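You operate a simulated robot arm through the tools that you are given. There is no shell and no other tool. Be economical: measure what you need, move in short steps, check, and stop when the job is done.

You are at the controls of a simulated robot arm. One attempt, no reset.

Task
Size cap No. 26 in the gauge plate and put it in the green tray with matching ring and clamp.
Fine: first slide it home into the slot that fits; rubber ring and clamp of the size printed there.

The check looks at the end state, three seconds after you hand in, the way a careful person would. Anything else that was tipped, shoved, dropped, spilled or broken makes it a failure. Lids that push on must go on centred and level and be pressed home; caps that screw on are set level and turned clockwise until they are tight.

Robot
A 7-joint arm with a fingered hand on a trunk, on a base that drives. Base frame: it is fixed to the floor where the robot stands at the start and does not move with it; the origin is under the middle of the robot, x ahead of it, y to its left, z up. Readings come in mm, degrees, newtons and seconds.
Its first joint turns from -166.0 to 166.0 degrees. Places, roughly: cap [750, 1250, 750]; cap (5x5x3 cm) [700, 1100, 900]; cap (7x7x3 cm) [700, 900, 900]; clamp [750, 1250, 1000]; green tray [600, 300, 900]; grey tray [750, 1250, 750]; rubber ring [500, 1250, 1000]. Payload 4 kg.
The TCP is the grasp point between the finger pads, 30 mm short of the fingertips. In the tool frame z runs along the fingers and y along their closing line. Largest opening 104 mm; the body of the gripper starts 35 mm behind the TCP. The gripper is a hand of 4 fingers: y runs from the thumb to the fingers, the wrist lies at [-15, -113, -190] in the tool frame, and closing takes about 1.5 s.
Orientation is that of the tool frame in the base frame, as a unit quaternion [x, y, z, w]. With the fingers straight down and the wrist toward the robot, the tool's x, y and z point along [0, 1, 0], [1, 0, 0] and [0, 0, -1] of the base frame.

Tools
- The arm moves only by the tool jog_arm. Its argument "plan" is one flat list of numbers, 6 for each row, row after row: the turn, a rotation vector about the tool's x, y, z in units of 60 degrees (1.0 is 60 degrees), then the shift along the tool's x, y, z in units of 400 mm (1.0 is 400 mm). In form: [wx, wy, wz, dx, dy, dz, wx, wy, wz, dx, dy, dz, ...]. A call has 1 to 12 rows; each row is the pose to reach, as a shift and turn from the pose commanded when the call began, along the tool's axes at that moment. "gripper" is the gripper command, from -1 (fully open) to 1 (shut), values between in proportion, set as the call begins (left out, the last holds). A call with a number of a shift or a turn outside -1 to 1 is refused whole. A row lasts 0.2 s, in which the tool goes at most 50 mm and 8.6 degrees; a call with a longer step from one row to the next is refused whole, and so is a gripper value outside its range. Where a pose cannot be reached the arm comes as near as it can. A force on the tool above 90 N (or 10 N above the force at the start of the call, whichever is more), or a blocked arm, ends the call early, and 0.2 s more pass. Each finger travels about 153 mm/s and halts on what it meets, pressing with about 31 N; the grip force reading is that of the motor and also rises with nothing between the fingers. The clock runs only during rows and for 0.2 s after the last one: add rows that repeat a pose to give the fingers time. The reply holds the time, the measured pose of the TCP, the force on the tool along the base axes, the opening and the grip force, in the units named above and with some noise, with the torque about the TCP (base axes, N m) and any sound that the robot's microphone picked up.
- Cameras (640 x 400 px; columns grow to the right, rows downward): "scene" is now at [319.7, 236, 1224]; the picture's right is [0.42, -0.91, 0.00], its down [-0.55, -0.26, -0.79] and it looks along [0.72, 0.34, -0.61] (base axes); focal length 214 px, centre (320, 200). "wrist" rides on the gripper at [61, -92, -130] in the tool frame; the picture's right is [-0.81, 0.27, -0.52], its down [-0.53, -0.71, 0.46] and it looks along [-0.24, 0.64, 0.72] (tool axes); focal length 275 px, centre (320, 200). There is no depth. A picture from a camera that has moved, and an enlarged one, comes with that camera's place and axes in the base frame and with its lens.
- camera(camera): a new picture of that camera. The clock stands still meanwhile.
- drive_base(legs): drives the robot by 1 to 6 legs, each [ahead, left, turn to the left] in mm, mm and degrees, along the robot's own axes; the way and the turn of a leg run together, so that a leg with both is an arc; at most 1500 mm and 180 degrees a leg. The arm and the cameras ride along, it lands a little off, and it stops where it bumps. It gives what a move gives.
- curl_fingers(index, middle, ring, thumb_bend, thumb_turn): sets how far each is bent, from 0 (flat) to 1 (curled in); at 0.3 the hand is open as for a grip, at 0.7 the pads meet at the TCP. One left out holds its place. A second passes; each finger stops where it meets its share of the squeeze, and holds until it gets a number again. A gripper value or a shape takes the hand back. It gives what a move gives, with no picture; readings hold the bend of each and the force on the fingers (four entries, about 0 where the hand has none), thumb and palm. thumb_turn goes from beside the hand (0) to across from the fingers (1), as for a grip.
- hand_shape(shape): the hand has 4 fingers and takes this shape, open, in about a second: jaw (thumb against the fingers, like two jaws); tri (thumb and two fingers); tip (a fingertip pinch); poke (one finger out to press); point (the index stretched); flat (the hand flat); cup (the hand cupped); fist (a fist). The gripper value then closes the fingers along that shape, each until it touches; the sizes above hold for jaw. It gives what a move gives, with no picture.
- turn_head(pan, tilt): turns the head with the scene camera to pan (to the left, within 143 degrees either way) and tilt (down, from -29 to 69), counted from straight ahead of the robot. It gives what a move gives.
- zoom(camera, box): a new picture of the part [left, top, right, bottom] of that camera's present view, enlarged. The clock stands still meanwhile.
- close_job(): hands the job in; it is judged then, once.

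Work in short steps. Places have to be worked out from the pictures, the camera data and where the tool is seen: move nearer, look again, correct. Check each grasp and each placing, and mend what went wrong. You have 120 turns and 90 pictures in all, those below and enlarged ones among them. Open the gripper and draw the arm clear of the work before you hand the job in, unless the task says otherwise; then end with one line.

The tools are called after "Request:" by a JSON object that holds its "fn" and its "kwargs". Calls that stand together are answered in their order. jog_arm: Moves the arm, as the interface text tells. Its arguments: {"type":"object","properties":{"plan":{"type":"array","items":{"type":"number"}},"gripper":{"type":"number"}},"required":["plan"]} The other tools are called the same way: hand_shape (shape) gives the hand a shape; curl_fingers (index, middle, ring, thumb_bend, thumb_turn) moves the fingers one by one; drive_base (legs) drives the base; turn_head (pan, tilt) turns the head that bears the scene camera; camera (camera) takes a picture; zoom (camera, box) takes an enlarged picture of a part of a camera's view; close_job () hands the job in.

At the start:

```text
t: 0.0
eef_pos: [386.1, 396.8, 1104.7]
tcp_rot: [0.706, 0.708, 0.0, 0.0]
contact_force: [-0.4, -0.2, -0.4]
moment: [0.01, 0.01, 0.03]
width: 103.6
gripper_force: 0.0
shape: jaw
bend: [0.3, 0.3, 0.3, 0.3, 0.98]
finger forces: [0.0, 0.0, 0.1, 0.0, 0.0, 0.0]
robot x, y, heading: [-2.1, 2.8, -0.1]
head pan, tilt: [27.9, 35.6]
```

scene: 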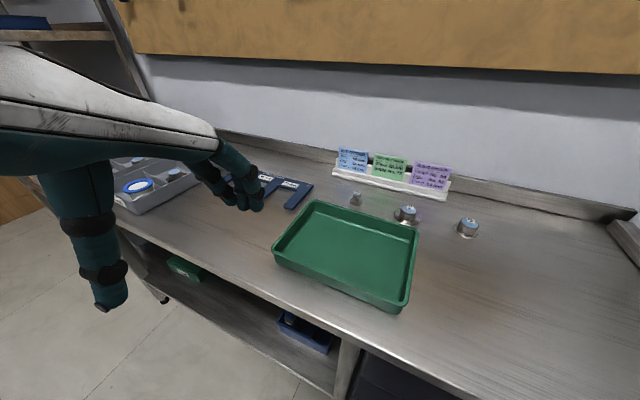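
wrist: 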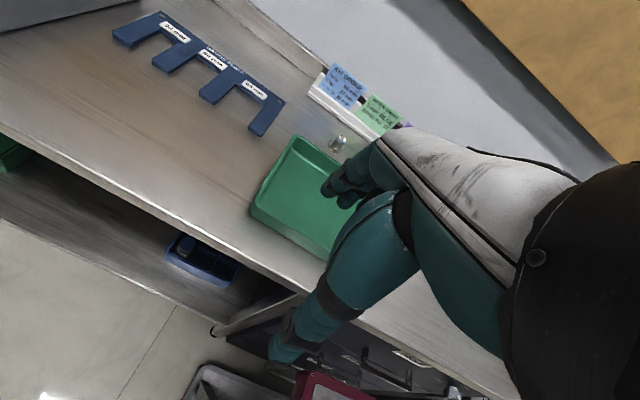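

The scene shows a tray, caps, cards and a gauge plate. I zoom in to read the cards and the gauge plate.

Request:
{"fn": "zoom", "kwargs": {"camera": "scene", "box": [320, 130, 500, 242]}}

Request:
{"fn": "zoom", "kwargs": {"camera": "wrist", "box": [100, 0, 420, 200]}}

Request:
{"fn": "zoom", "kwargs": {"camera": "scene", "box": [100, 130, 330, 274]}}

```text
3.56 times, centred on (410, 186) of scene
camera zoom: at [319.7, 236.0, 1224.0], right [0.42, -0.91, 0.0], down [-0.55, -0.26, -0.79], along [0.72, 0.34, -0.61], focal length 763 px, centre (0, 250)
```

zoom: 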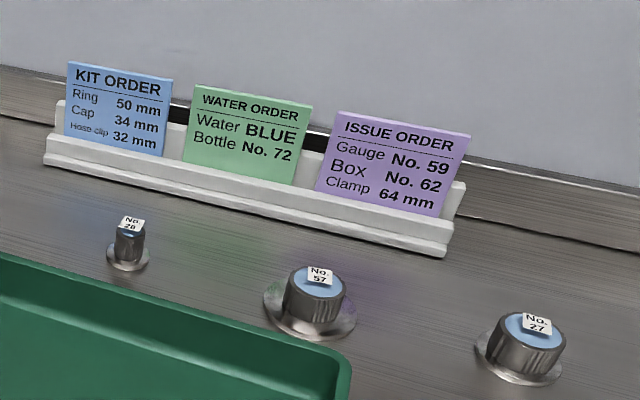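

```text
2.00 times, centred on (260, 100) of wrist
camera zoom: at [295.8, 458.1, 1235.6], right [0.28, -0.81, 0.52], down [-0.71, -0.53, -0.46], along [0.65, -0.24, -0.72], focal length 551 px, centre (440, 400)
```

zoom: 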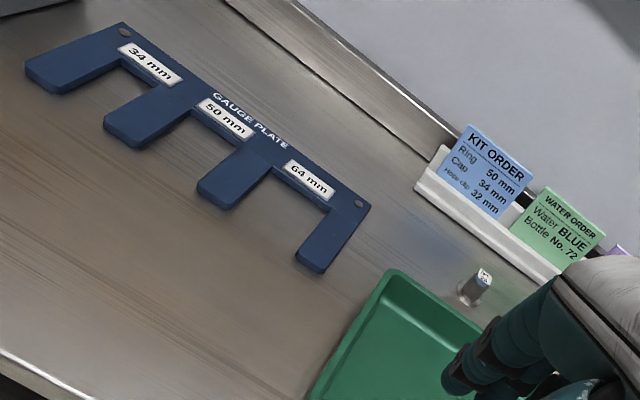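

```text
2.78 times, centred on (215, 202) of scene
camera zoom: at [319.7, 236.0, 1224.0], right [0.42, -0.91, 0.0], down [-0.55, -0.26, -0.79], along [0.72, 0.34, -0.61], focal length 596 px, centre (612, 194)
```

zoom: 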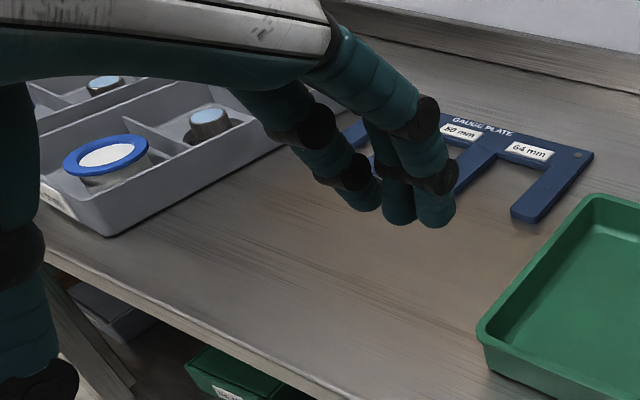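

The small cap reads 26 or 28; I zoom closer and turn the head left to see more.

Request:
{"fn": "zoom", "kwargs": {"camera": "scene", "box": [340, 182, 372, 202]}}

Request:
{"fn": "turn_head", "kwargs": {"pan": 75, "tilt": 20}}

Request:
{"fn": "camera", "kwargs": {"camera": "scene"}}

```text
16.00 times, centred on (356, 192) of scene
camera zoom: at [319.7, 236.0, 1224.0], right [0.42, -0.91, 0.0], down [-0.55, -0.26, -0.79], along [0.72, 0.34, -0.61], focal length 3432 px, centre (-256, 328)
```

zoom: 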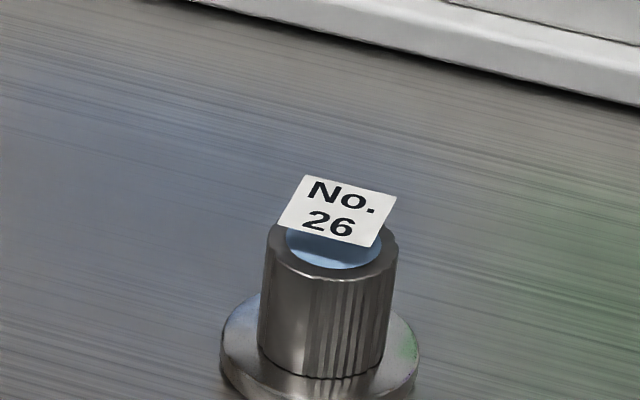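

```text
t: 1.1
eef_pos: [382.9, 401.6, 1107.9]
tcp_rot: [0.702, 0.712, 0.003, -0.001]
contact_force: [-0.3, 0.1, -0.4]
moment: [0.0, -0.04, 0.02]
width: 103.6
gripper_force: 0.1
shape: jaw
bend: [0.3, 0.3, 0.3, 0.3, 0.98]
finger forces: [0.1, 0.0, 0.0, 0.1, 0.1, 0.0]
robot x, y, heading: [-2.9, -1.0, -0.3]
head pan, tilt: [75.0, 20.0]
```

```text
83 pictures are left
camera scene: at [325.0, 236.7, 1242.0], right [0.41, -0.91, 0.0], down [-0.4, -0.18, -0.9], along [0.82, 0.37, -0.44], focal length 214 px, centre (320, 200)
```

scene: 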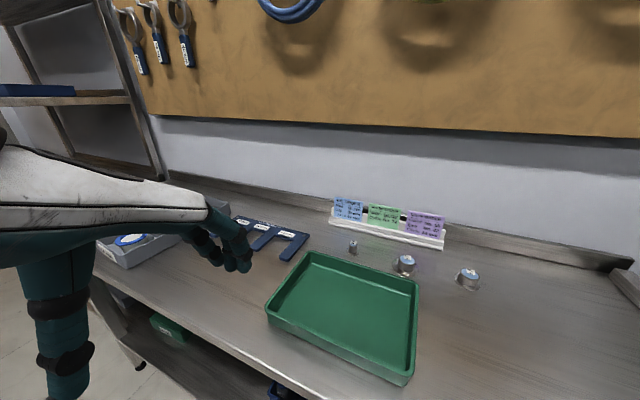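

Cap No. 26 is found on the bench. The picture seems to have been taken mid-turn, so I look again.

Request:
{"fn": "camera", "kwargs": {"camera": "scene"}}

```text
82 pictures are left
camera scene: at [325.0, 236.7, 1242.0], right [0.41, -0.91, 0.0], down [-0.4, -0.18, -0.9], along [0.82, 0.37, -0.44], focal length 214 px, centre (320, 200)
```

scene: 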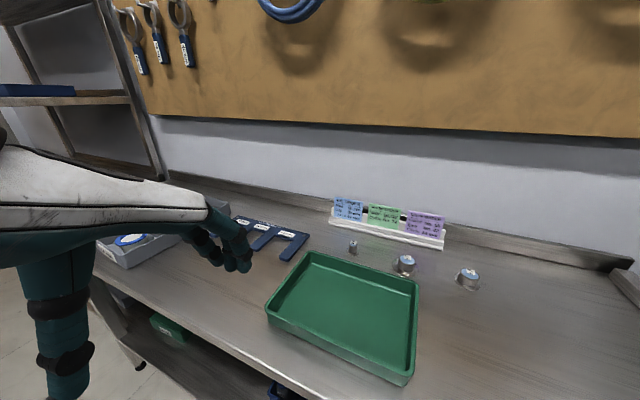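

The head has turned little in fact; I repeat the command.

Request:
{"fn": "turn_head", "kwargs": {"pan": 70, "tilt": 20}}

Request:
{"fn": "camera", "kwargs": {"camera": "scene"}}

```text
t: 1.8
eef_pos: [382.7, 401.2, 1106.7]
tcp_rot: [0.702, 0.712, 0.003, 0.0]
contact_force: [-0.6, -0.7, -0.3]
moment: [-0.01, 0.0, -0.01]
width: 103.9
gripper_force: 0.1
shape: jaw
bend: [0.3, 0.3, 0.3, 0.3, 0.98]
finger forces: [0.0, 0.0, 0.1, 0.1, 0.0, 0.0]
robot x, y, heading: [-0.4, -1.3, -0.0]
head pan, tilt: [70.0, 20.0]
```

```text
81 pictures are left
camera scene: at [325.0, 237.0, 1242.5], right [0.41, -0.91, 0.0], down [-0.39, -0.18, -0.9], along [0.82, 0.37, -0.43], focal length 214 px, centre (320, 200)
```

scene: 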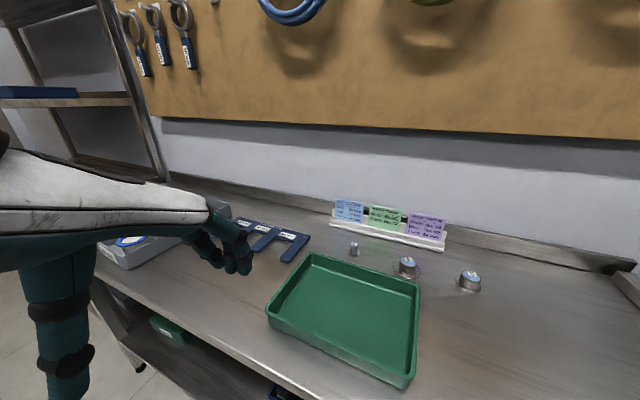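

The head seems held up by the arm. From two views cap 26 stands at about (788, 350), top z≈893; the 34 mm slot is near (755, 710), opening toward -x. I zoom on the pegboard clamps.

Request:
{"fn": "zoom", "kwargs": {"camera": "scene", "box": [110, 0, 210, 90]}}

Request:
{"fn": "zoom", "kwargs": {"camera": "scene", "box": [90, 190, 330, 340]}}

```text
4.44 times, centred on (160, 45) of scene
camera zoom: at [325.0, 237.0, 1242.5], right [0.41, -0.91, 0.0], down [-0.39, -0.18, -0.9], along [0.82, 0.37, -0.43], focal length 953 px, centre (1031, 889)
```

zoom: 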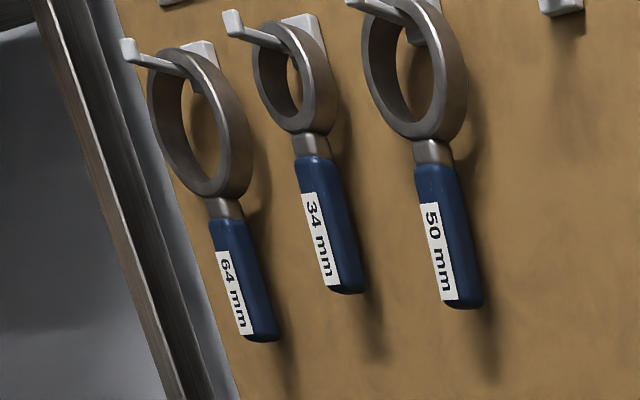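

```text
2.67 times, centred on (210, 265) of scene
camera zoom: at [325.0, 237.0, 1242.5], right [0.41, -0.91, 0.0], down [-0.39, -0.18, -0.9], along [0.82, 0.37, -0.43], focal length 572 px, centre (613, 27)
```

zoom: 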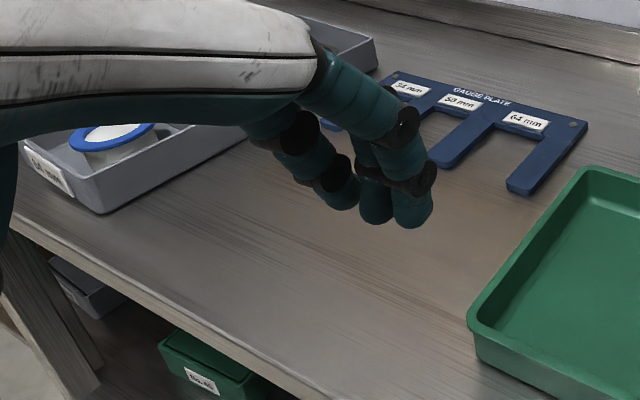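

The 34 mm clamp hangs in the middle of three on the pegboard. Now I need the rings; I turn the base left a bit to see the left side.

Request:
{"fn": "drive_base", "kwargs": {"legs": [[0, 0, 40]]}}

Request:
{"fn": "camera", "kwargs": {"camera": "scene"}}

Request:
{"fn": "camera", "kwargs": {"camera": "wrist"}}

```text
t: 3.3
eef_pos: [200.3, 503.7, 1106.2]
tcp_rot: [0.557, 0.831, 0.007, 0.003]
contact_force: [0.3, 0.1, -0.7]
moment: [0.02, 0.01, 0.04]
width: 103.8
gripper_force: 0.2
shape: jaw
bend: [0.3, 0.3, 0.3, 0.3, 0.98]
finger forces: [0.0, 0.0, 0.0, 0.1, 0.0, 0.1]
robot x, y, heading: [-8.6, -4.0, 18.6]
head pan, tilt: [70.0, 20.0]
stopped in leg 1: the robot was blocked; the commanded pose is now the measured one
```

```text
78 pictures are left
camera scene: at [177.7, 350.6, 1244.8], right [0.97, -0.22, 0.0], down [-0.09, -0.4, -0.91], along [0.2, 0.89, -0.41], focal length 214 px, centre (320, 200)
```

scene: 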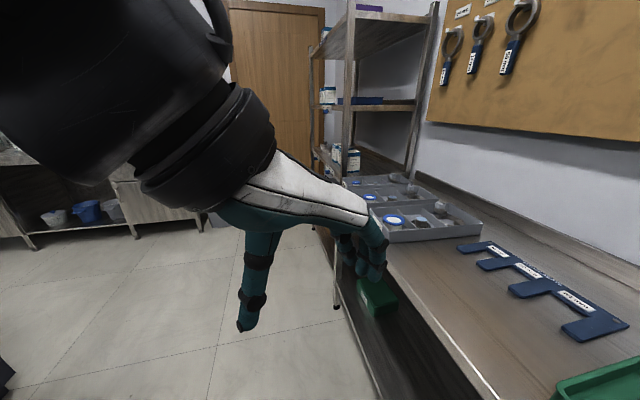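

```text
77 pictures are left
camera wrist: at [92.1, 524.5, 1235.9], right [0.56, -0.65, 0.52], down [-0.45, -0.76, -0.47], along [0.7, 0.03, -0.72], focal length 275 px, centre (320, 200)
```

wrist: 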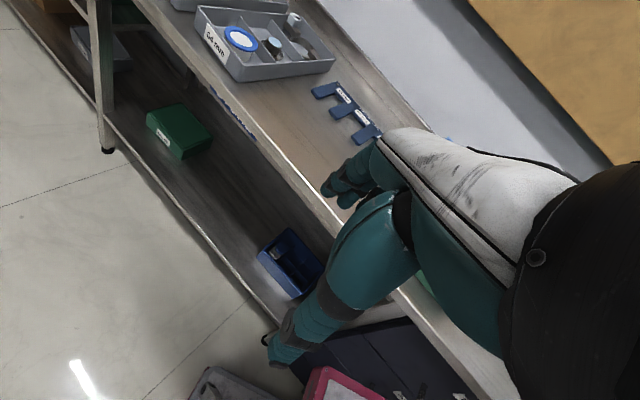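

The base was stopped by something at 18.6°, but the view to the left is good. I zoom on the grey trays.

Request:
{"fn": "zoom", "kwargs": {"camera": "scene", "box": [320, 130, 480, 250]}}

Request:
{"fn": "zoom", "kwargs": {"camera": "wrist", "box": [160, 0, 360, 120]}}

Request:
{"fn": "zoom", "kwargs": {"camera": "scene", "box": [310, 0, 450, 180]}}

```text
3.33 times, centred on (400, 190) of scene
camera zoom: at [177.7, 350.6, 1244.8], right [0.97, -0.22, 0.0], down [-0.09, -0.4, -0.91], along [0.2, 0.89, -0.41], focal length 715 px, centre (53, 233)
```

zoom: 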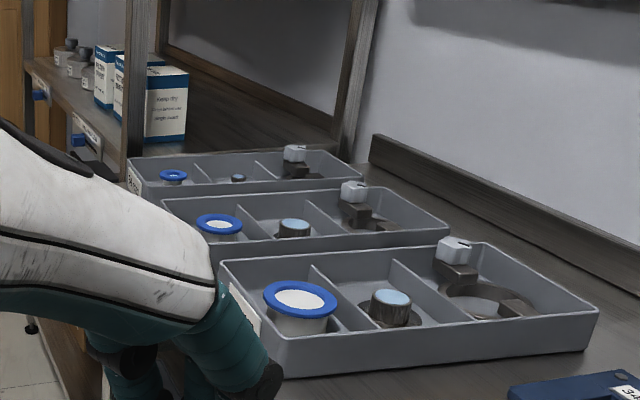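

```text
3.20 times, centred on (260, 60) of wrist
camera zoom: at [92.1, 524.5, 1235.9], right [0.56, -0.65, 0.52], down [-0.45, -0.76, -0.47], along [0.7, 0.03, -0.72], focal length 881 px, centre (512, 648)
```

zoom: 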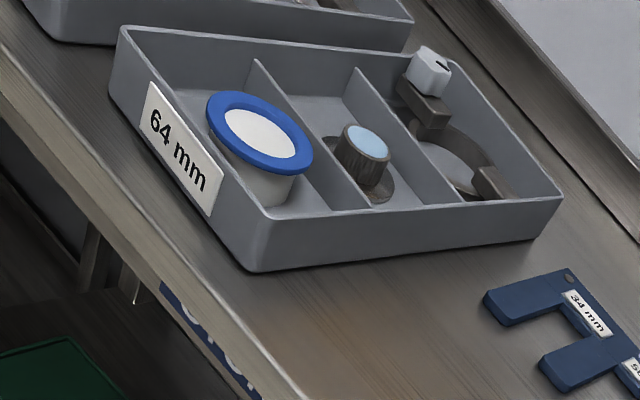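

```text
2.22 times, centred on (380, 90) of scene
camera zoom: at [177.7, 350.6, 1244.8], right [0.97, -0.22, 0.0], down [-0.09, -0.4, -0.91], along [0.2, 0.89, -0.41], focal length 477 px, centre (187, 444)
```

zoom: 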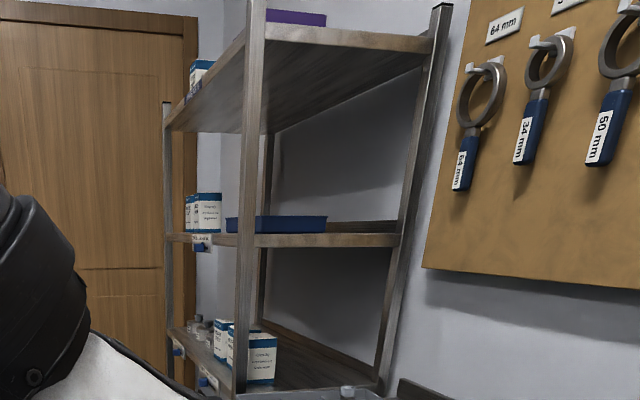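

Three grey trays: 64 (nearest), 50 and 34 mm (farthest), each with ring on a post, cap and clamp. First the cap: I turn the base back to heading 0.

Request:
{"fn": "drive_base", "kwargs": {"legs": [[0, 0, -18.6]]}}

Request:
{"fn": "turn_head", "kwargs": {"pan": 28, "tilt": 40}}

```text
t: 4.8
eef_pos: [351.8, 410.5, 1106.3]
tcp_rot: [0.683, 0.73, 0.007, 0.004]
contact_force: [0.1, 0.5, 0.1]
moment: [0.01, 0.02, -0.02]
width: 103.9
gripper_force: 0.1
shape: jaw
bend: [0.3, 0.3, 0.3, 0.3, 0.98]
finger forces: [0.0, 0.0, 0.0, 0.0, 0.0, 0.1]
robot x, y, heading: [-8.4, -3.6, 0.2]
head pan, tilt: [70.0, 20.0]
```

```text
t: 5.8
eef_pos: [353.2, 410.0, 1107.1]
tcp_rot: [0.684, 0.729, 0.008, 0.003]
contact_force: [-0.4, -0.4, 0.7]
moment: [0.0, -0.01, -0.01]
width: 103.9
gripper_force: 0.0
shape: jaw
bend: [0.3, 0.3, 0.3, 0.3, 0.98]
finger forces: [0.0, 0.0, 0.0, 0.1, 0.0, 0.0]
robot x, y, heading: [-1.5, -5.3, 0.2]
head pan, tilt: [28.0, 40.0]
```

Move the arm toward the cap, staying high.

Request:
{"fn": "jog_arm", "kwargs": {"plan": [0, 0, 0.01, -0.0246, 0.1057, 0.0179, 0, 0, 0.02, -0.0493, 0.2114, 0.0357, 0, 0, 0.03, -0.0739, 0.3171, 0.0536, 0, 0, 0.04, -0.0986, 0.4229, 0.0714, 0, 0, 0.05, -0.1232, 0.5286, 0.0893, 0, 0, 0.06, -0.1479, 0.6343, 0.1071, 0, 0, 0.06, -0.1725, 0.74, 0.125]}}

Request:
{"fn": "camera", "kwargs": {"camera": "wrist"}}

Request:
{"fn": "camera", "kwargs": {"camera": "scene"}}

```text
t: 7.4
eef_pos: [540.0, 429.8, 1079.3]
tcp_rot: [0.63, 0.776, 0.016, -0.013]
contact_force: [0.6, 0.2, 0.4]
moment: [0.06, 0.02, 0.04]
width: 103.8
gripper_force: 0.0
shape: jaw
bend: [0.3, 0.3, 0.3, 0.3, 0.98]
finger forces: [0.0, 0.1, 0.0, 0.0, 0.1, 0.0]
robot x, y, heading: [-8.3, -5.8, 0.1]
head pan, tilt: [28.0, 40.0]
stopped in row 7: the arm was blocked; the commanded pose is now the measured one
```

```text
73 pictures are left
camera wrist: at [438.1, 466.3, 1211.8], right [0.44, -0.76, 0.49], down [-0.59, -0.65, -0.48], along [0.68, -0.07, -0.73], focal length 275 px, centre (320, 200)
```

wrist: 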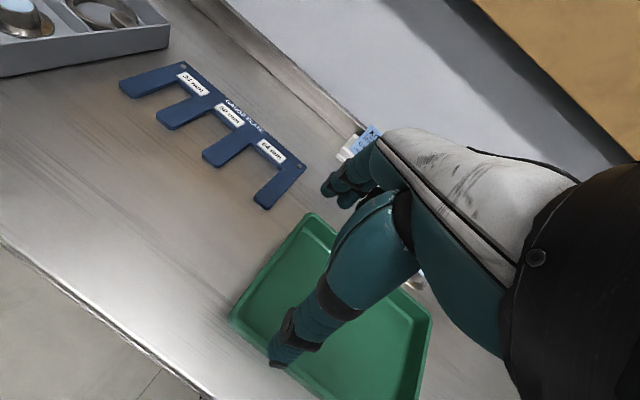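

```text
72 pictures are left
camera scene: at [310.9, 166.3, 1214.1], right [-0.34, -0.94, 0.0], down [-0.65, 0.24, -0.72], along [0.68, -0.24, -0.7], focal length 214 px, centre (320, 200)
```

scene: 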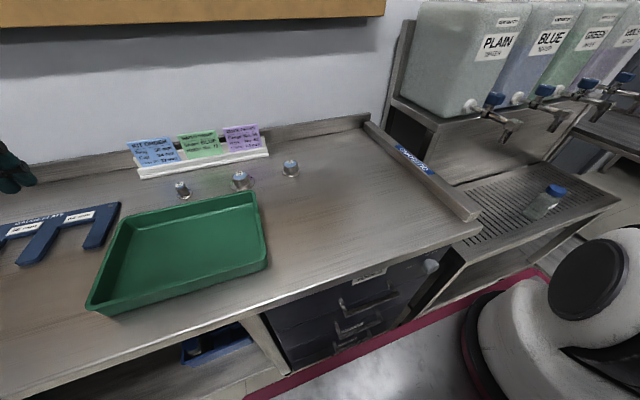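

The arm was blocked short of target and the scene camera swung. I inspect the object at the right, which may be part of this robot.

Request:
{"fn": "turn_head", "kwargs": {"pan": -20, "tilt": 50}}

Request:
{"fn": "camera", "kwargs": {"camera": "scene"}}

```text
t: 8.6
eef_pos: [539.8, 426.7, 1078.4]
tcp_rot: [0.632, 0.774, 0.015, -0.015]
contact_force: [0.0, -0.1, -0.1]
moment: [0.02, 0.03, 0.01]
width: 103.7
gripper_force: 0.1
shape: jaw
bend: [0.3, 0.3, 0.3, 0.3, 0.98]
finger forces: [0.0, 0.0, 0.0, 0.0, 0.0, 0.0]
robot x, y, heading: [-7.0, -3.1, 0.1]
head pan, tilt: [-20.0, 50.0]
```

```text
71 pictures are left
camera scene: at [305.8, 168.2, 1206.0], right [-0.34, -0.94, 0.0], down [-0.72, 0.26, -0.64], along [0.61, -0.22, -0.77], focal length 214 px, centre (320, 200)
```

scene: 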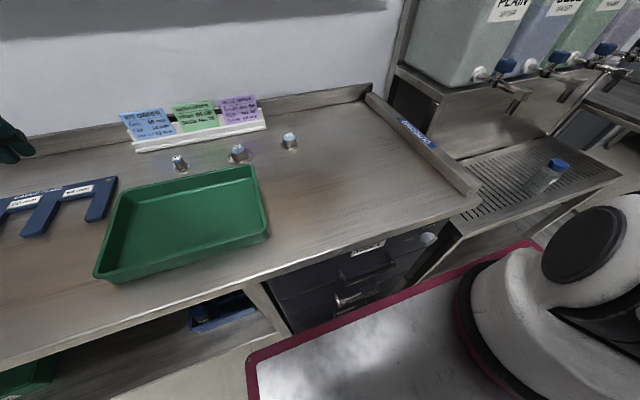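

The platform of the robot is what hits the bench when turning. The arm started inside its minimum reach; now I retry outward in gentle steps.

Request:
{"fn": "jog_arm", "kwargs": {"plan": [0, 0, 0.03, -0.024, 0.063, 0.004, 0, 0, 0.06, -0.048, 0.127, 0.008, 0, 0, 0.09, -0.072, 0.19, 0.012, 0, 0, 0.12, -0.097, 0.253, 0.017, 0, 0, 0.15, -0.121, 0.316, 0.02, 0, 0, 0.19, -0.145, 0.38, 0.025, 0, 0, 0.19, -0.145, 0.38, 0.025]}}

```text
t: 9.4
eef_pos: [519.0, 468.3, 1095.5]
tcp_rot: [0.598, 0.8, 0.024, -0.043]
contact_force: [-0.2, -0.5, -0.2]
moment: [-0.05, 0.01, 0.02]
width: 103.9
gripper_force: 0.1
shape: jaw
bend: [0.3, 0.3, 0.3, 0.3, 0.98]
finger forces: [0.0, 0.0, 0.0, 0.0, 0.0, 0.0]
robot x, y, heading: [-8.1, -6.1, -0.0]
head pan, tilt: [-20.0, 50.0]
stopped in row 4: the arm was blocked; the commanded pose is now the measured one
```

It moved the wrong way; something is blocking. I look at the scene.

Request:
{"fn": "camera", "kwargs": {"camera": "scene"}}

```text
70 pictures are left
camera scene: at [307.3, 168.5, 1207.8], right [-0.33, -0.94, 0.0], down [-0.71, 0.25, -0.66], along [0.62, -0.22, -0.75], focal length 214 px, centre (320, 200)
```

scene: 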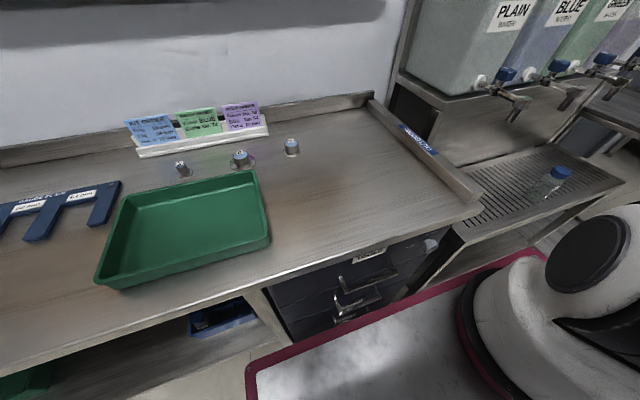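

I test how the head pan really responds, to understand the blockage.

Request:
{"fn": "turn_head", "kwargs": {"pan": -90, "tilt": 30}}

```text
t: 10.8
eef_pos: [515.6, 469.4, 1092.1]
tcp_rot: [0.595, 0.802, 0.023, -0.04]
contact_force: [-0.5, -0.3, 0.9]
moment: [-0.01, -0.02, -0.01]
width: 103.9
gripper_force: 0.1
shape: jaw
bend: [0.3, 0.3, 0.3, 0.3, 0.98]
finger forces: [0.0, 0.0, 0.0, 0.0, 0.0, 0.1]
robot x, y, heading: [-8.9, -3.4, 0.5]
head pan, tilt: [-90.0, 30.0]
```

Request:
{"fn": "camera", "kwargs": {"camera": "scene"}}

```text
69 pictures are left
camera scene: at [317.1, 160.8, 1234.8], right [-0.37, -0.93, 0.0], down [-0.47, 0.19, -0.86], along [0.8, -0.32, -0.51], focal length 214 px, centre (320, 200)
```

scene: 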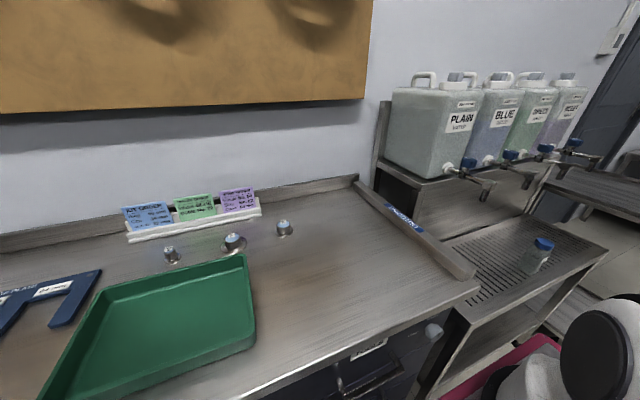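

The head is being held, probably by contact with the forearm. I move the arm up and to the left to free it, then look.

Request:
{"fn": "jog_arm", "kwargs": {"plan": [0, 0, 0, 0.06, 0, -0.06, 0, 0, 0, 0.12, 0, -0.12, 0, 0, 0, 0.18, 0, -0.18, 0, 0, 0, 0.25, 0, -0.25, 0, 0, 0, 0.25, 0, -0.25]}}

Request:
{"fn": "camera", "kwargs": {"camera": "scene"}}

```text
t: 11.9
eef_pos: [365.1, 585.2, 1208.4]
tcp_rot: [0.517, 0.854, 0.022, -0.049]
contact_force: [0.1, 0.9, -0.6]
moment: [0.0, 0.04, 0.04]
width: 104.2
gripper_force: 0.0
shape: jaw
bend: [0.3, 0.3, 0.3, 0.3, 0.97]
finger forces: [0.0, 0.1, 0.0, 0.0, 0.0, 0.1]
robot x, y, heading: [-6.2, -8.3, 0.2]
head pan, tilt: [-90.0, 30.0]
stopped in row 5: the arm was blocked; the commanded pose is now the measured one
```

```text
68 pictures are left
camera scene: at [299.9, 132.8, 1236.9], right [-0.68, -0.73, 0.0], down [-0.36, 0.33, -0.87], along [0.64, -0.6, -0.49], focal length 214 px, centre (320, 200)
```

scene: 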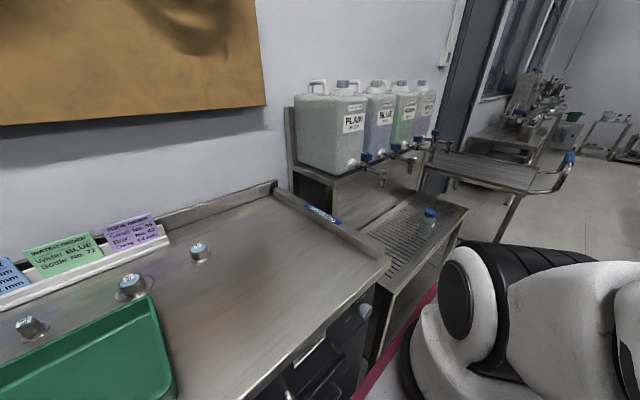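

The data fits a fixed neck at about (244, 202) in the robot frame, with the forearm squeezed against its left side. So I will work with the bench at the robot's left. First I swing the arm to the robot's left, away from the head.

Request:
{"fn": "jog_arm", "kwargs": {"plan": [0, 0, -0.11, 0.083, -0.064, 0, 0, 0, -0.22, 0.167, -0.128, 0, 0, 0, -0.33, 0.25, -0.193, 0, 0, 0, -0.44, 0.333, -0.257, 0, 0, 0, -0.55, 0.417, -0.321, 0, 0, 0, -0.66, 0.5, -0.385, 0, 0, 0, -0.77, 0.583, -0.45, 0, 0, 0, -0.88, 0.667, -0.514, 0, 0, 0, -0.99, 0.75, -0.578, 0, 0, 0, -0.99, 0.75, -0.578, 0]}}

Request:
{"fn": "turn_head", "kwargs": {"pan": 30, "tilt": 35}}

Request:
{"fn": "camera", "kwargs": {"camera": "scene"}}

```text
t: 13.7
eef_pos: [-67.6, 660.5, 1244.0]
tcp_rot: [0.017, 0.998, 0.043, -0.042]
contact_force: [0.2, 0.6, -0.6]
moment: [-0.02, 0.06, 0.03]
width: 103.9
gripper_force: 0.1
shape: jaw
bend: [0.3, 0.3, 0.3, 0.3, 0.98]
finger forces: [0.0, 0.1, 0.0, 0.0, 0.1, 0.0]
out of reach, approached as far as the arm can: row 8
robot x, y, heading: [-9.1, -6.8, 0.2]
head pan, tilt: [-90.0, 30.0]
stopped in row 8: the arm was blocked; the commanded pose is now the measured one
```

```text
t: 15.7
eef_pos: [-57.6, 666.4, 1241.5]
tcp_rot: [0.024, 0.998, 0.042, -0.043]
contact_force: [0.0, -0.2, 0.9]
moment: [0.0, 0.0, -0.03]
width: 104.0
gripper_force: 0.0
shape: jaw
bend: [0.3, 0.3, 0.3, 0.3, 0.97]
finger forces: [0.0, 0.0, 0.0, 0.0, 0.0, 0.1]
robot x, y, heading: [-4.7, -7.2, 0.1]
head pan, tilt: [30.0, 35.0]
```

```text
67 pictures are left
camera scene: at [308.9, 238.5, 1227.6], right [0.5, -0.87, 0.0], down [-0.5, -0.29, -0.82], along [0.71, 0.41, -0.57], focal length 214 px, centre (320, 200)
```

scene: 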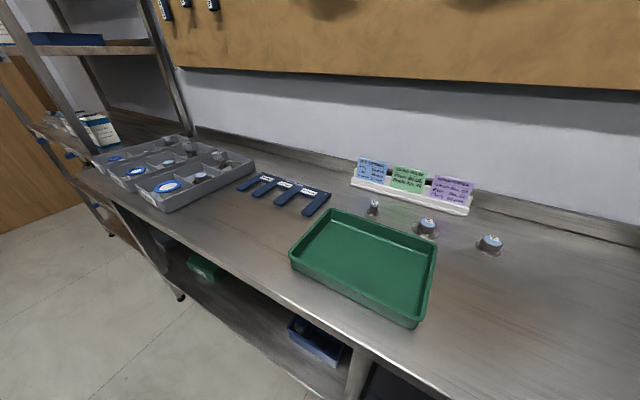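

Now the head moves freely and the view is clear. I look toward the arm once to understand its layout, and measure the trays with a zoom.

Request:
{"fn": "zoom", "kwargs": {"camera": "scene", "box": [70, 110, 350, 285]}}

Request:
{"fn": "turn_head", "kwargs": {"pan": 100, "tilt": 10}}

Request:
{"fn": "camera", "kwargs": {"camera": "scene"}}

```text
2.29 times, centred on (210, 198) of scene
camera zoom: at [308.9, 238.5, 1227.6], right [0.5, -0.87, 0.0], down [-0.5, -0.29, -0.82], along [0.71, 0.41, -0.57], focal length 490 px, centre (571, 206)
```

zoom: 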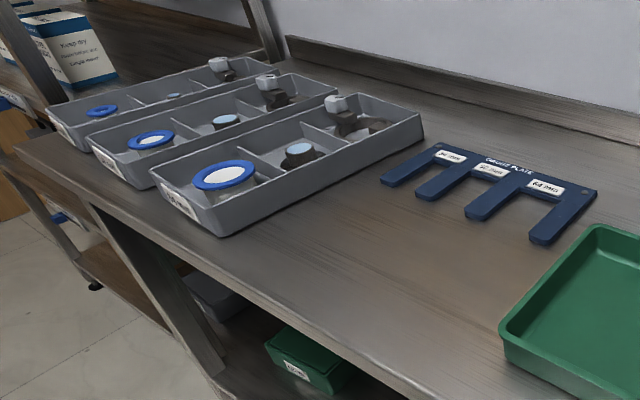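

```text
t: 17.1
eef_pos: [-58.6, 664.7, 1241.1]
tcp_rot: [0.023, 0.998, 0.042, -0.043]
contact_force: [-0.1, 0.4, -0.7]
moment: [0.01, 0.01, 0.03]
width: 104.0
gripper_force: 0.1
shape: jaw
bend: [0.3, 0.3, 0.3, 0.3, 0.97]
finger forces: [0.1, 0.0, 0.0, 0.1, 0.1, 0.0]
robot x, y, heading: [-9.7, -8.6, 0.0]
head pan, tilt: [100.0, 10.0]
```

```text
65 pictures are left
camera scene: at [218.1, 286.2, 1267.5], right [0.99, 0.16, 0.0], down [0.03, -0.17, -0.98], along [-0.15, 0.97, -0.18], focal length 214 px, centre (320, 200)
```

scene: 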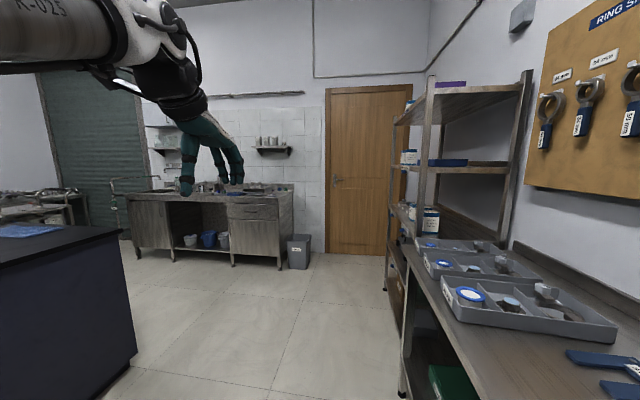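

Clear: the pegboard holds ring spanners (decoys); the forearm is above and behind the head. Now I back up slightly, shift left, and turn right 90° so the bench is at the robot's left.

Request:
{"fn": "drive_base", "kwargs": {"legs": [[-80, 0, 0], [0, 350, 0], [0, 0, -90]]}}

Request:
{"fn": "camera", "kwargs": {"camera": "scene"}}

Request:
{"fn": "camera", "kwargs": {"camera": "wrist"}}

```text
t: 23.8
eef_pos: [580.9, 392.4, 1241.7]
tcp_rot: [0.722, 0.689, 0.06, -0.001]
contact_force: [-0.6, -0.1, 0.1]
moment: [-0.02, 0.0, 0.02]
width: 104.0
gripper_force: 0.1
shape: jaw
bend: [0.3, 0.3, 0.3, 0.3, 0.97]
finger forces: [0.0, 0.0, 0.1, 0.0, 0.1, 0.0]
robot x, y, heading: [-88.8, 339.7, -90.0]
head pan, tilt: [100.0, 10.0]
```

```text
64 pictures are left
camera scene: at [204.6, 114.9, 1267.8], right [0.15, -0.99, 0.0], down [-0.17, -0.03, -0.98], along [0.97, 0.15, -0.17], focal length 214 px, centre (320, 200)
```

scene: 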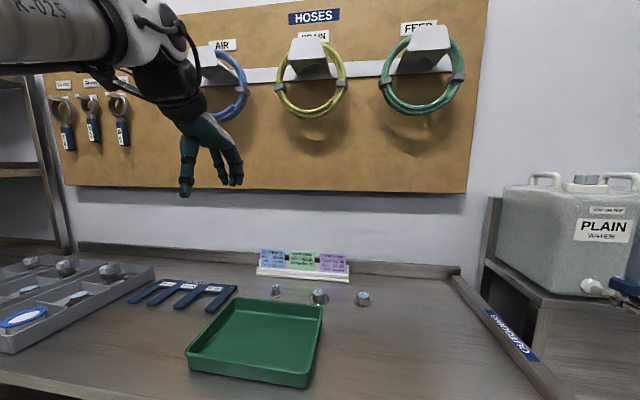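

```text
63 pictures are left
camera wrist: at [482.4, 447.6, 1369.1], right [0.2, -0.86, 0.47], down [-0.69, -0.46, -0.56], along [0.69, -0.21, -0.69], focal length 275 px, centre (320, 200)
```

wrist: 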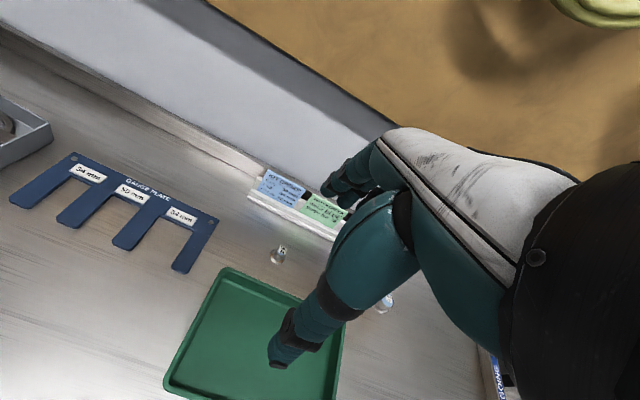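

The layout now works well. I level the tool and move to above the cap's near side, and aim the head.

Request:
{"fn": "jog_arm", "kwargs": {"plan": [0.016, -0.016, -0.009, -0.0206, 0.0484, 0.0838, 0.032, -0.032, -0.018, -0.0412, 0.0968, 0.1676, 0.049, -0.049, -0.027, -0.0618, 0.1452, 0.2514, 0.065, -0.065, -0.036, -0.0824, 0.1936, 0.3352, 0.081, -0.081, -0.0445, -0.103, 0.242, 0.419, 0.081, -0.081, -0.0445, -0.103, 0.242, 0.419]}}

Request:
{"fn": "turn_head", "kwargs": {"pan": 100, "tilt": 28}}

Request:
{"fn": "camera", "kwargs": {"camera": "scene"}}

Request:
{"fn": "camera", "kwargs": {"camera": "wrist"}}

```text
t: 25.2
eef_pos: [649.3, 350.5, 1066.8]
tcp_rot: [0.707, 0.707, 0.0, -0.001]
contact_force: [0.1, -0.5, 0.2]
moment: [0.06, -0.01, 0.01]
width: 104.2
gripper_force: 0.0
shape: jaw
bend: [0.3, 0.3, 0.3, 0.3, 0.98]
finger forces: [0.0, 0.0, 0.0, 0.1, 0.1, 0.0]
out of reach, approached as far as the arm can: row 2, 3, 4, 5, 6
robot x, y, heading: [-89.8, 339.3, -90.0]
head pan, tilt: [100.0, 10.0]
```

```text
t: 26.0
eef_pos: [648.3, 351.8, 1067.7]
tcp_rot: [0.707, 0.707, -0.001, -0.001]
contact_force: [-0.5, -0.6, -0.6]
moment: [0.03, -0.01, 0.01]
width: 104.0
gripper_force: 0.1
shape: jaw
bend: [0.3, 0.3, 0.3, 0.3, 0.98]
finger forces: [0.0, 0.0, 0.0, 0.1, 0.0, 0.0]
robot x, y, heading: [-90.7, 340.9, -89.7]
head pan, tilt: [100.0, 28.0]
```

```text
62 pictures are left
camera scene: at [202.5, 116.7, 1238.7], right [0.18, -0.98, 0.0], down [-0.46, -0.08, -0.88], along [0.87, 0.16, -0.47], focal length 214 px, centre (320, 200)
```

scene: 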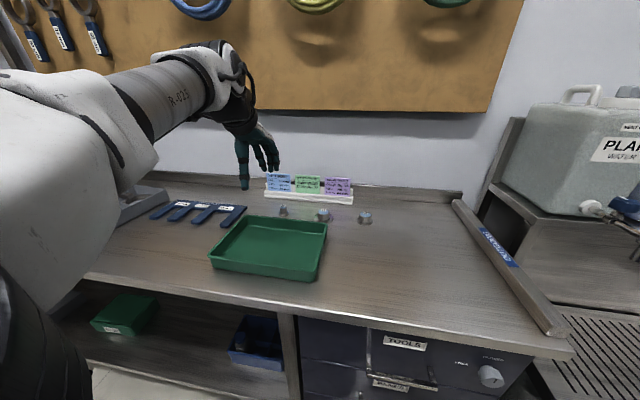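

```text
61 pictures are left
camera wrist: at [557.8, 413.4, 1197.7], right [0.28, -0.81, 0.52], down [-0.71, -0.53, -0.45], along [0.64, -0.24, -0.73], focal length 275 px, centre (320, 200)
```

wrist: 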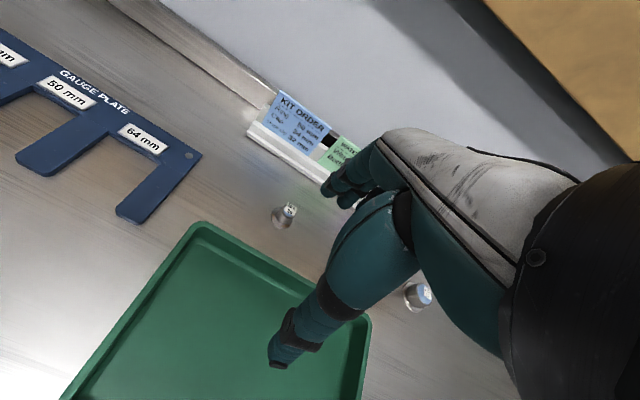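

At this height the reach ran out near x=650, so I drive 70 mm toward the bench (robot's left).

Request:
{"fn": "drive_base", "kwargs": {"legs": [[0, 70, 0]]}}

Request:
{"fn": "zoom", "kwargs": {"camera": "scene", "box": [210, 170, 370, 270]}}

Request:
{"fn": "camera", "kwargs": {"camera": "wrist"}}

```text
t: 27.0
eef_pos: [720.5, 352.5, 1067.6]
tcp_rot: [0.706, 0.708, 0.0, 0.0]
contact_force: [0.4, 0.1, 0.6]
moment: [-0.01, 0.0, -0.02]
width: 104.0
gripper_force: 0.1
shape: jaw
bend: [0.3, 0.3, 0.3, 0.3, 0.98]
finger forces: [0.1, 0.1, 0.1, 0.0, 0.0, 0.0]
robot x, y, heading: [-14.6, 340.0, -90.0]
head pan, tilt: [100.0, 28.0]
```

```text
4.00 times, centred on (290, 220) of scene
camera zoom: at [273.0, 116.9, 1238.6], right [0.18, -0.98, 0.0], down [-0.46, -0.08, -0.88], along [0.87, 0.16, -0.47], focal length 858 px, centre (440, 120)
```

zoom: 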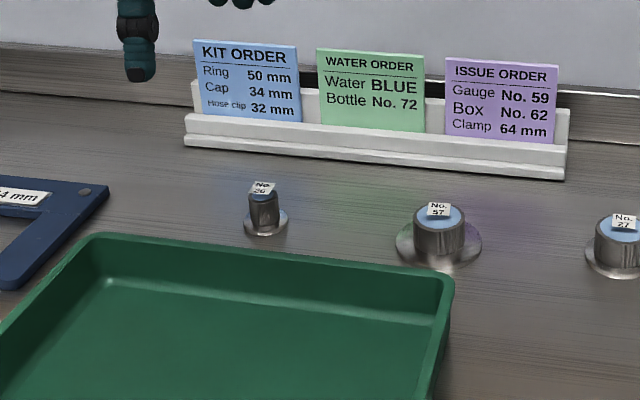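

```text
59 pictures are left
camera wrist: at [628.2, 413.7, 1197.7], right [0.28, -0.81, 0.52], down [-0.71, -0.53, -0.45], along [0.64, -0.24, -0.73], focal length 275 px, centre (320, 200)
```

wrist: 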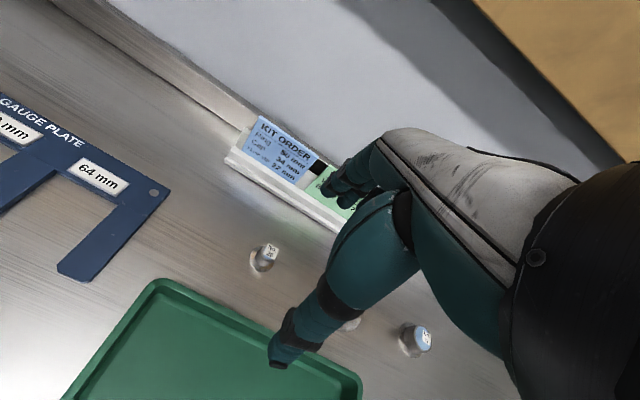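

Both cameras agree: cap at (779.5, 348), top z≈893, bench z≈861. I move to above it at z=960.

Request:
{"fn": "jog_arm", "kwargs": {"plan": [0, 0, 0, -0.003, 0.02, 0.09, 0, 0, 0, -0.005, 0.05, 0.17, 0, 0, 0, -0.008, 0.1, 0.22, 0, 0, 0, -0.011, 0.146, 0.269, 0, 0, 0, -0.011, 0.146, 0.269]}}

Request:
{"fn": "zoom", "kwargs": {"camera": "scene", "box": [210, 130, 370, 230]}}

Request:
{"fn": "camera", "kwargs": {"camera": "wrist"}}

```text
t: 28.2
eef_pos: [749.0, 341.0, 963.0]
tcp_rot: [0.706, 0.708, -0.001, -0.001]
contact_force: [-0.6, 0.5, 0.1]
moment: [0.0, 0.0, -0.01]
width: 103.8
gripper_force: 0.0
shape: jaw
bend: [0.3, 0.3, 0.3, 0.3, 0.98]
finger forces: [0.0, 0.0, 0.0, 0.0, 0.0, 0.0]
out of reach, approached as far as the arm can: row 3, 4, 5
robot x, y, heading: [-14.9, 340.9, -89.9]
head pan, tilt: [100.0, 28.0]
```

```text
4.00 times, centred on (290, 180) of scene
camera zoom: at [273.0, 116.9, 1238.6], right [0.18, -0.98, 0.0], down [-0.46, -0.08, -0.88], along [0.87, 0.16, -0.47], focal length 858 px, centre (440, 280)
```

zoom: 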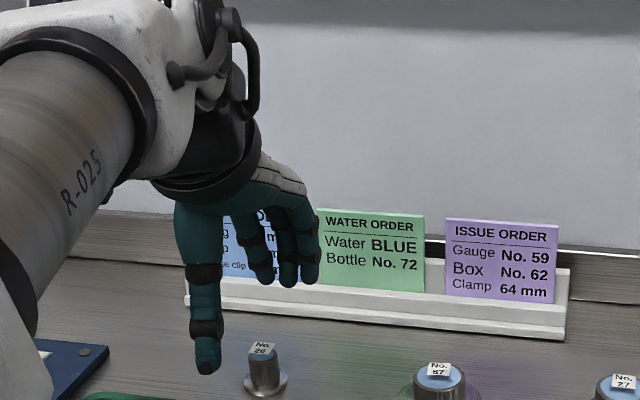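

```text
57 pictures are left
camera wrist: at [658.3, 401.7, 1093.6], right [0.28, -0.81, 0.52], down [-0.71, -0.53, -0.45], along [0.64, -0.24, -0.73], focal length 275 px, centre (320, 200)
```

wrist: 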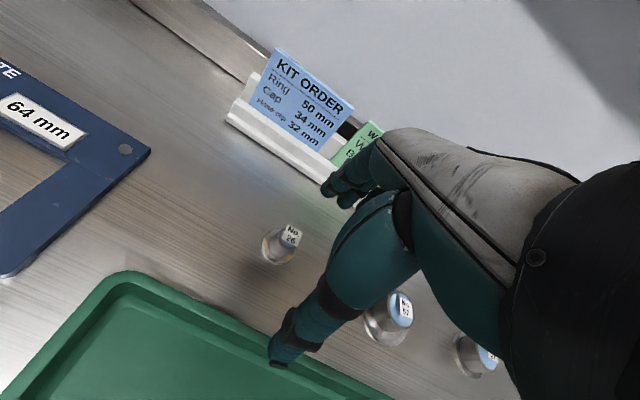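

Still short of reach by 30 mm; I drive 50 mm nearer the bench (fingertips are ~40 mm above the cap tops).

Request:
{"fn": "drive_base", "kwargs": {"legs": [[0, 50, 0]]}}

Request:
{"fn": "camera", "kwargs": {"camera": "wrist"}}

```text
t: 29.2
eef_pos: [800.4, 341.0, 963.8]
tcp_rot: [0.707, 0.708, -0.001, 0.0]
contact_force: [-0.5, 1.6, -0.3]
moment: [-0.02, 0.0, 0.01]
width: 103.9
gripper_force: 0.0
shape: jaw
bend: [0.3, 0.3, 0.3, 0.3, 0.98]
finger forces: [0.1, 0.0, 0.0, 0.0, 0.0, 0.0]
robot x, y, heading: [37.8, 341.0, -89.7]
head pan, tilt: [100.0, 28.0]
```

```text
56 pictures are left
camera wrist: at [708.9, 402.1, 1093.8], right [0.28, -0.81, 0.52], down [-0.71, -0.53, -0.45], along [0.64, -0.24, -0.73], focal length 275 px, centre (320, 200)
```

wrist: 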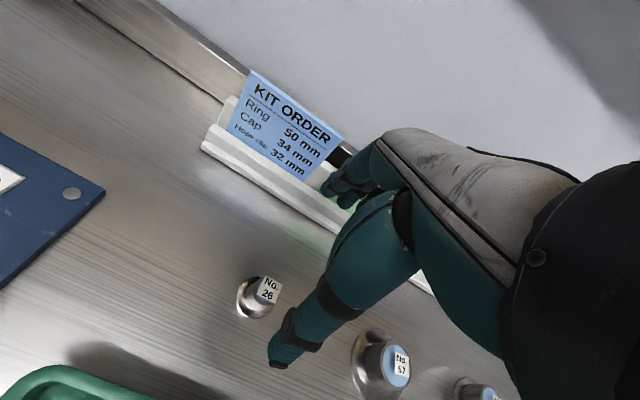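

Cap is at about (781, 350). I make a small test move back to see how the commanded pose now relates to the measured one.

Request:
{"fn": "jog_arm", "kwargs": {"plan": [0, 0, 0, 0, -0.05, 0, 0, 0, 0, 0, -0.05, 0]}}

```text
t: 29.8
eef_pos: [779.6, 341.0, 963.6]
tcp_rot: [0.706, 0.708, -0.001, -0.001]
contact_force: [0.2, 0.4, 0.8]
moment: [0.0, -0.05, -0.02]
width: 103.9
gripper_force: 0.1
shape: jaw
bend: [0.3, 0.3, 0.3, 0.3, 0.98]
finger forces: [0.0, 0.0, 0.0, 0.0, 0.1, 0.1]
robot x, y, heading: [28.4, 339.4, -89.7]
head pan, tilt: [100.0, 28.0]
```

Command equals measured pose. I align over the cap and come down to just above it.

Request:
{"fn": "jog_arm", "kwargs": {"plan": [0, 0, 0, 0.0225, 0.003, 0, 0, 0, 0, 0.0225, 0.003, 0.07, 0, 0, 0, 0.0225, 0.003, 0.07]}}

Request:
{"fn": "zoom", "kwargs": {"camera": "scene", "box": [200, 150, 328, 230]}}

Request:
{"fn": "zoom", "kwargs": {"camera": "wrist", "box": [200, 180, 440, 330]}}

```text
t: 30.6
eef_pos: [781.1, 351.5, 934.6]
tcp_rot: [0.706, 0.708, 0.0, -0.001]
contact_force: [-0.4, 1.0, -0.4]
moment: [-0.05, -0.01, 0.02]
width: 103.9
gripper_force: 0.0
shape: jaw
bend: [0.3, 0.3, 0.3, 0.3, 0.98]
finger forces: [0.1, 0.0, 0.0, 0.0, 0.0, 0.0]
robot x, y, heading: [31.6, 340.1, -89.9]
head pan, tilt: [100.0, 28.0]
```

```text
5.00 times, centred on (264, 190) of scene
camera zoom: at [323.7, 117.2, 1238.6], right [0.18, -0.98, 0.0], down [-0.46, -0.08, -0.88], along [0.87, 0.16, -0.47], focal length 1072 px, centre (600, 250)
```

zoom: 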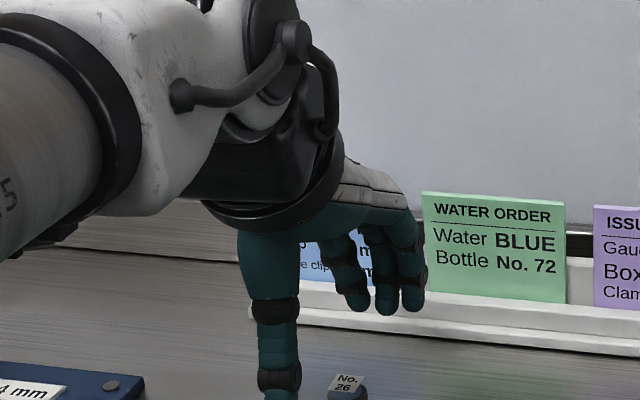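

```text
2.67 times, centred on (320, 255) of wrist
camera zoom: at [689.3, 412.5, 1065.2], right [0.28, -0.81, 0.52], down [-0.71, -0.53, -0.45], along [0.64, -0.24, -0.73], focal length 734 px, centre (320, 53)
```

zoom: 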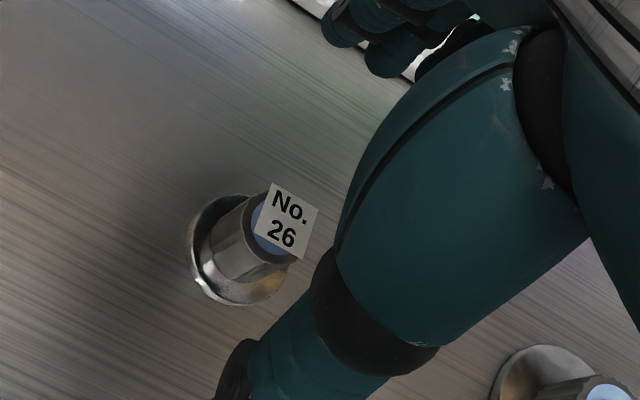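

The thumb lines up with the cap in y. I descend to z≈902 (tips just over the flange) and look before closing.

Request:
{"fn": "jog_arm", "kwargs": {"plan": [0, 0, 0, -0.002, 0, 0.04, 0, 0, 0, -0.002, 0, 0.08, 0, 0, 0, -0.002, 0, 0.08]}}

Request:
{"fn": "zoom", "kwargs": {"camera": "scene", "box": [200, 160, 328, 240]}}

```text
t: 31.4
eef_pos: [779.6, 348.9, 903.9]
tcp_rot: [0.707, 0.707, 0.0, -0.001]
contact_force: [0.1, 0.5, -0.3]
moment: [-0.02, -0.02, -0.02]
width: 104.2
gripper_force: 0.0
shape: jaw
bend: [0.3, 0.3, 0.3, 0.3, 0.98]
finger forces: [0.0, 0.0, 0.0, 0.0, 0.0, 0.0]
robot x, y, heading: [31.1, 337.1, -89.7]
head pan, tilt: [100.0, 28.0]
```

```text
5.00 times, centred on (264, 200) of scene
camera zoom: at [323.7, 117.2, 1238.6], right [0.18, -0.98, 0.0], down [-0.46, -0.08, -0.88], along [0.87, 0.16, -0.47], focal length 1072 px, centre (600, 200)
```

zoom: 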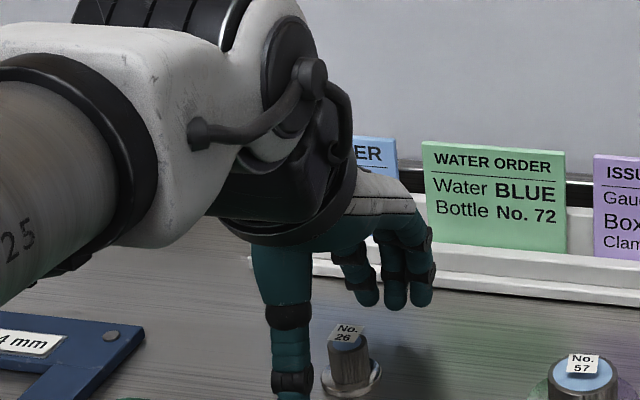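

Aligned. I close the hand on the cap body.

Request:
{"fn": "jog_arm", "kwargs": {"plan": [0, 0, 0, 0, 0, 0, 0, 0, 0, 0, 0, 0, 0, 0, 0, 0, 0, 0, 0, 0, 0, 0, 0, 0, 0, 0, 0, 0, 0, 0, 0, 0, 0, 0, 0, 0, 0, 0, 0, 0, 0, 0, 0, 0, 0, 0, 0, 0], "gripper": 1}}

Request:
{"fn": "zoom", "kwargs": {"camera": "scene", "box": [200, 160, 328, 240]}}

Request:
{"fn": "zoom", "kwargs": {"camera": "wrist", "box": [200, 180, 440, 330]}}

```text
t: 33.2
eef_pos: [780.0, 349.3, 903.7]
tcp_rot: [0.706, 0.708, -0.001, -0.001]
contact_force: [-0.6, 1.0, 0.5]
moment: [0.0, 0.0, -0.02]
width: 13.0
gripper_force: 30.7
shape: jaw
bend: [0.72, 0.62, 0.69, 0.74, 1.0]
finger forces: [14.7, 11.4, 0.0, 0.0, 26.0, 0.0]
robot x, y, heading: [31.0, 339.8, -89.8]
head pan, tilt: [100.0, 28.0]
```

```text
5.00 times, centred on (264, 200) of scene
camera zoom: at [323.7, 117.2, 1238.6], right [0.18, -0.98, 0.0], down [-0.46, -0.08, -0.88], along [0.87, 0.16, -0.47], focal length 1072 px, centre (600, 200)
```

zoom: 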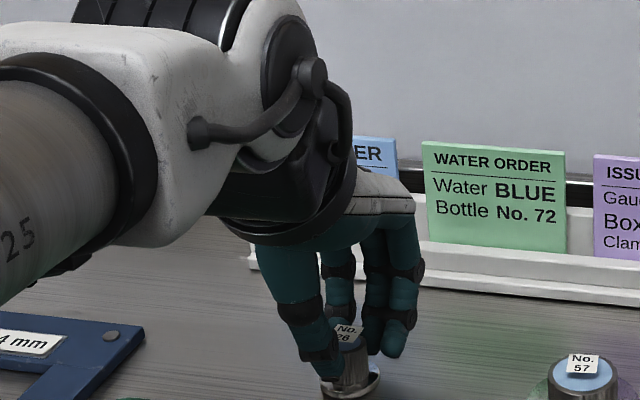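

```text
2.67 times, centred on (320, 255) of wrist
camera zoom: at [688.4, 409.8, 1034.3], right [0.28, -0.81, 0.52], down [-0.71, -0.53, -0.45], along [0.64, -0.24, -0.73], focal length 734 px, centre (320, 53)
```

zoom: 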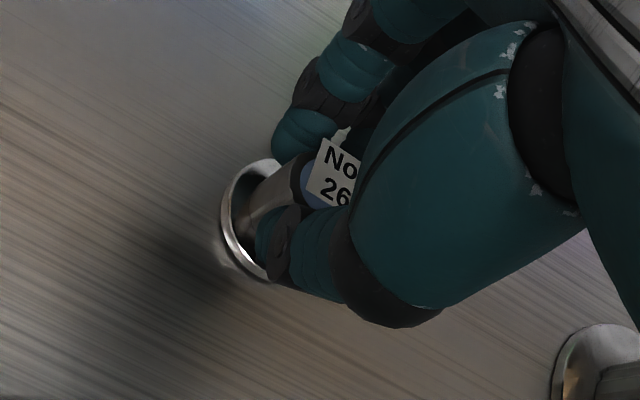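

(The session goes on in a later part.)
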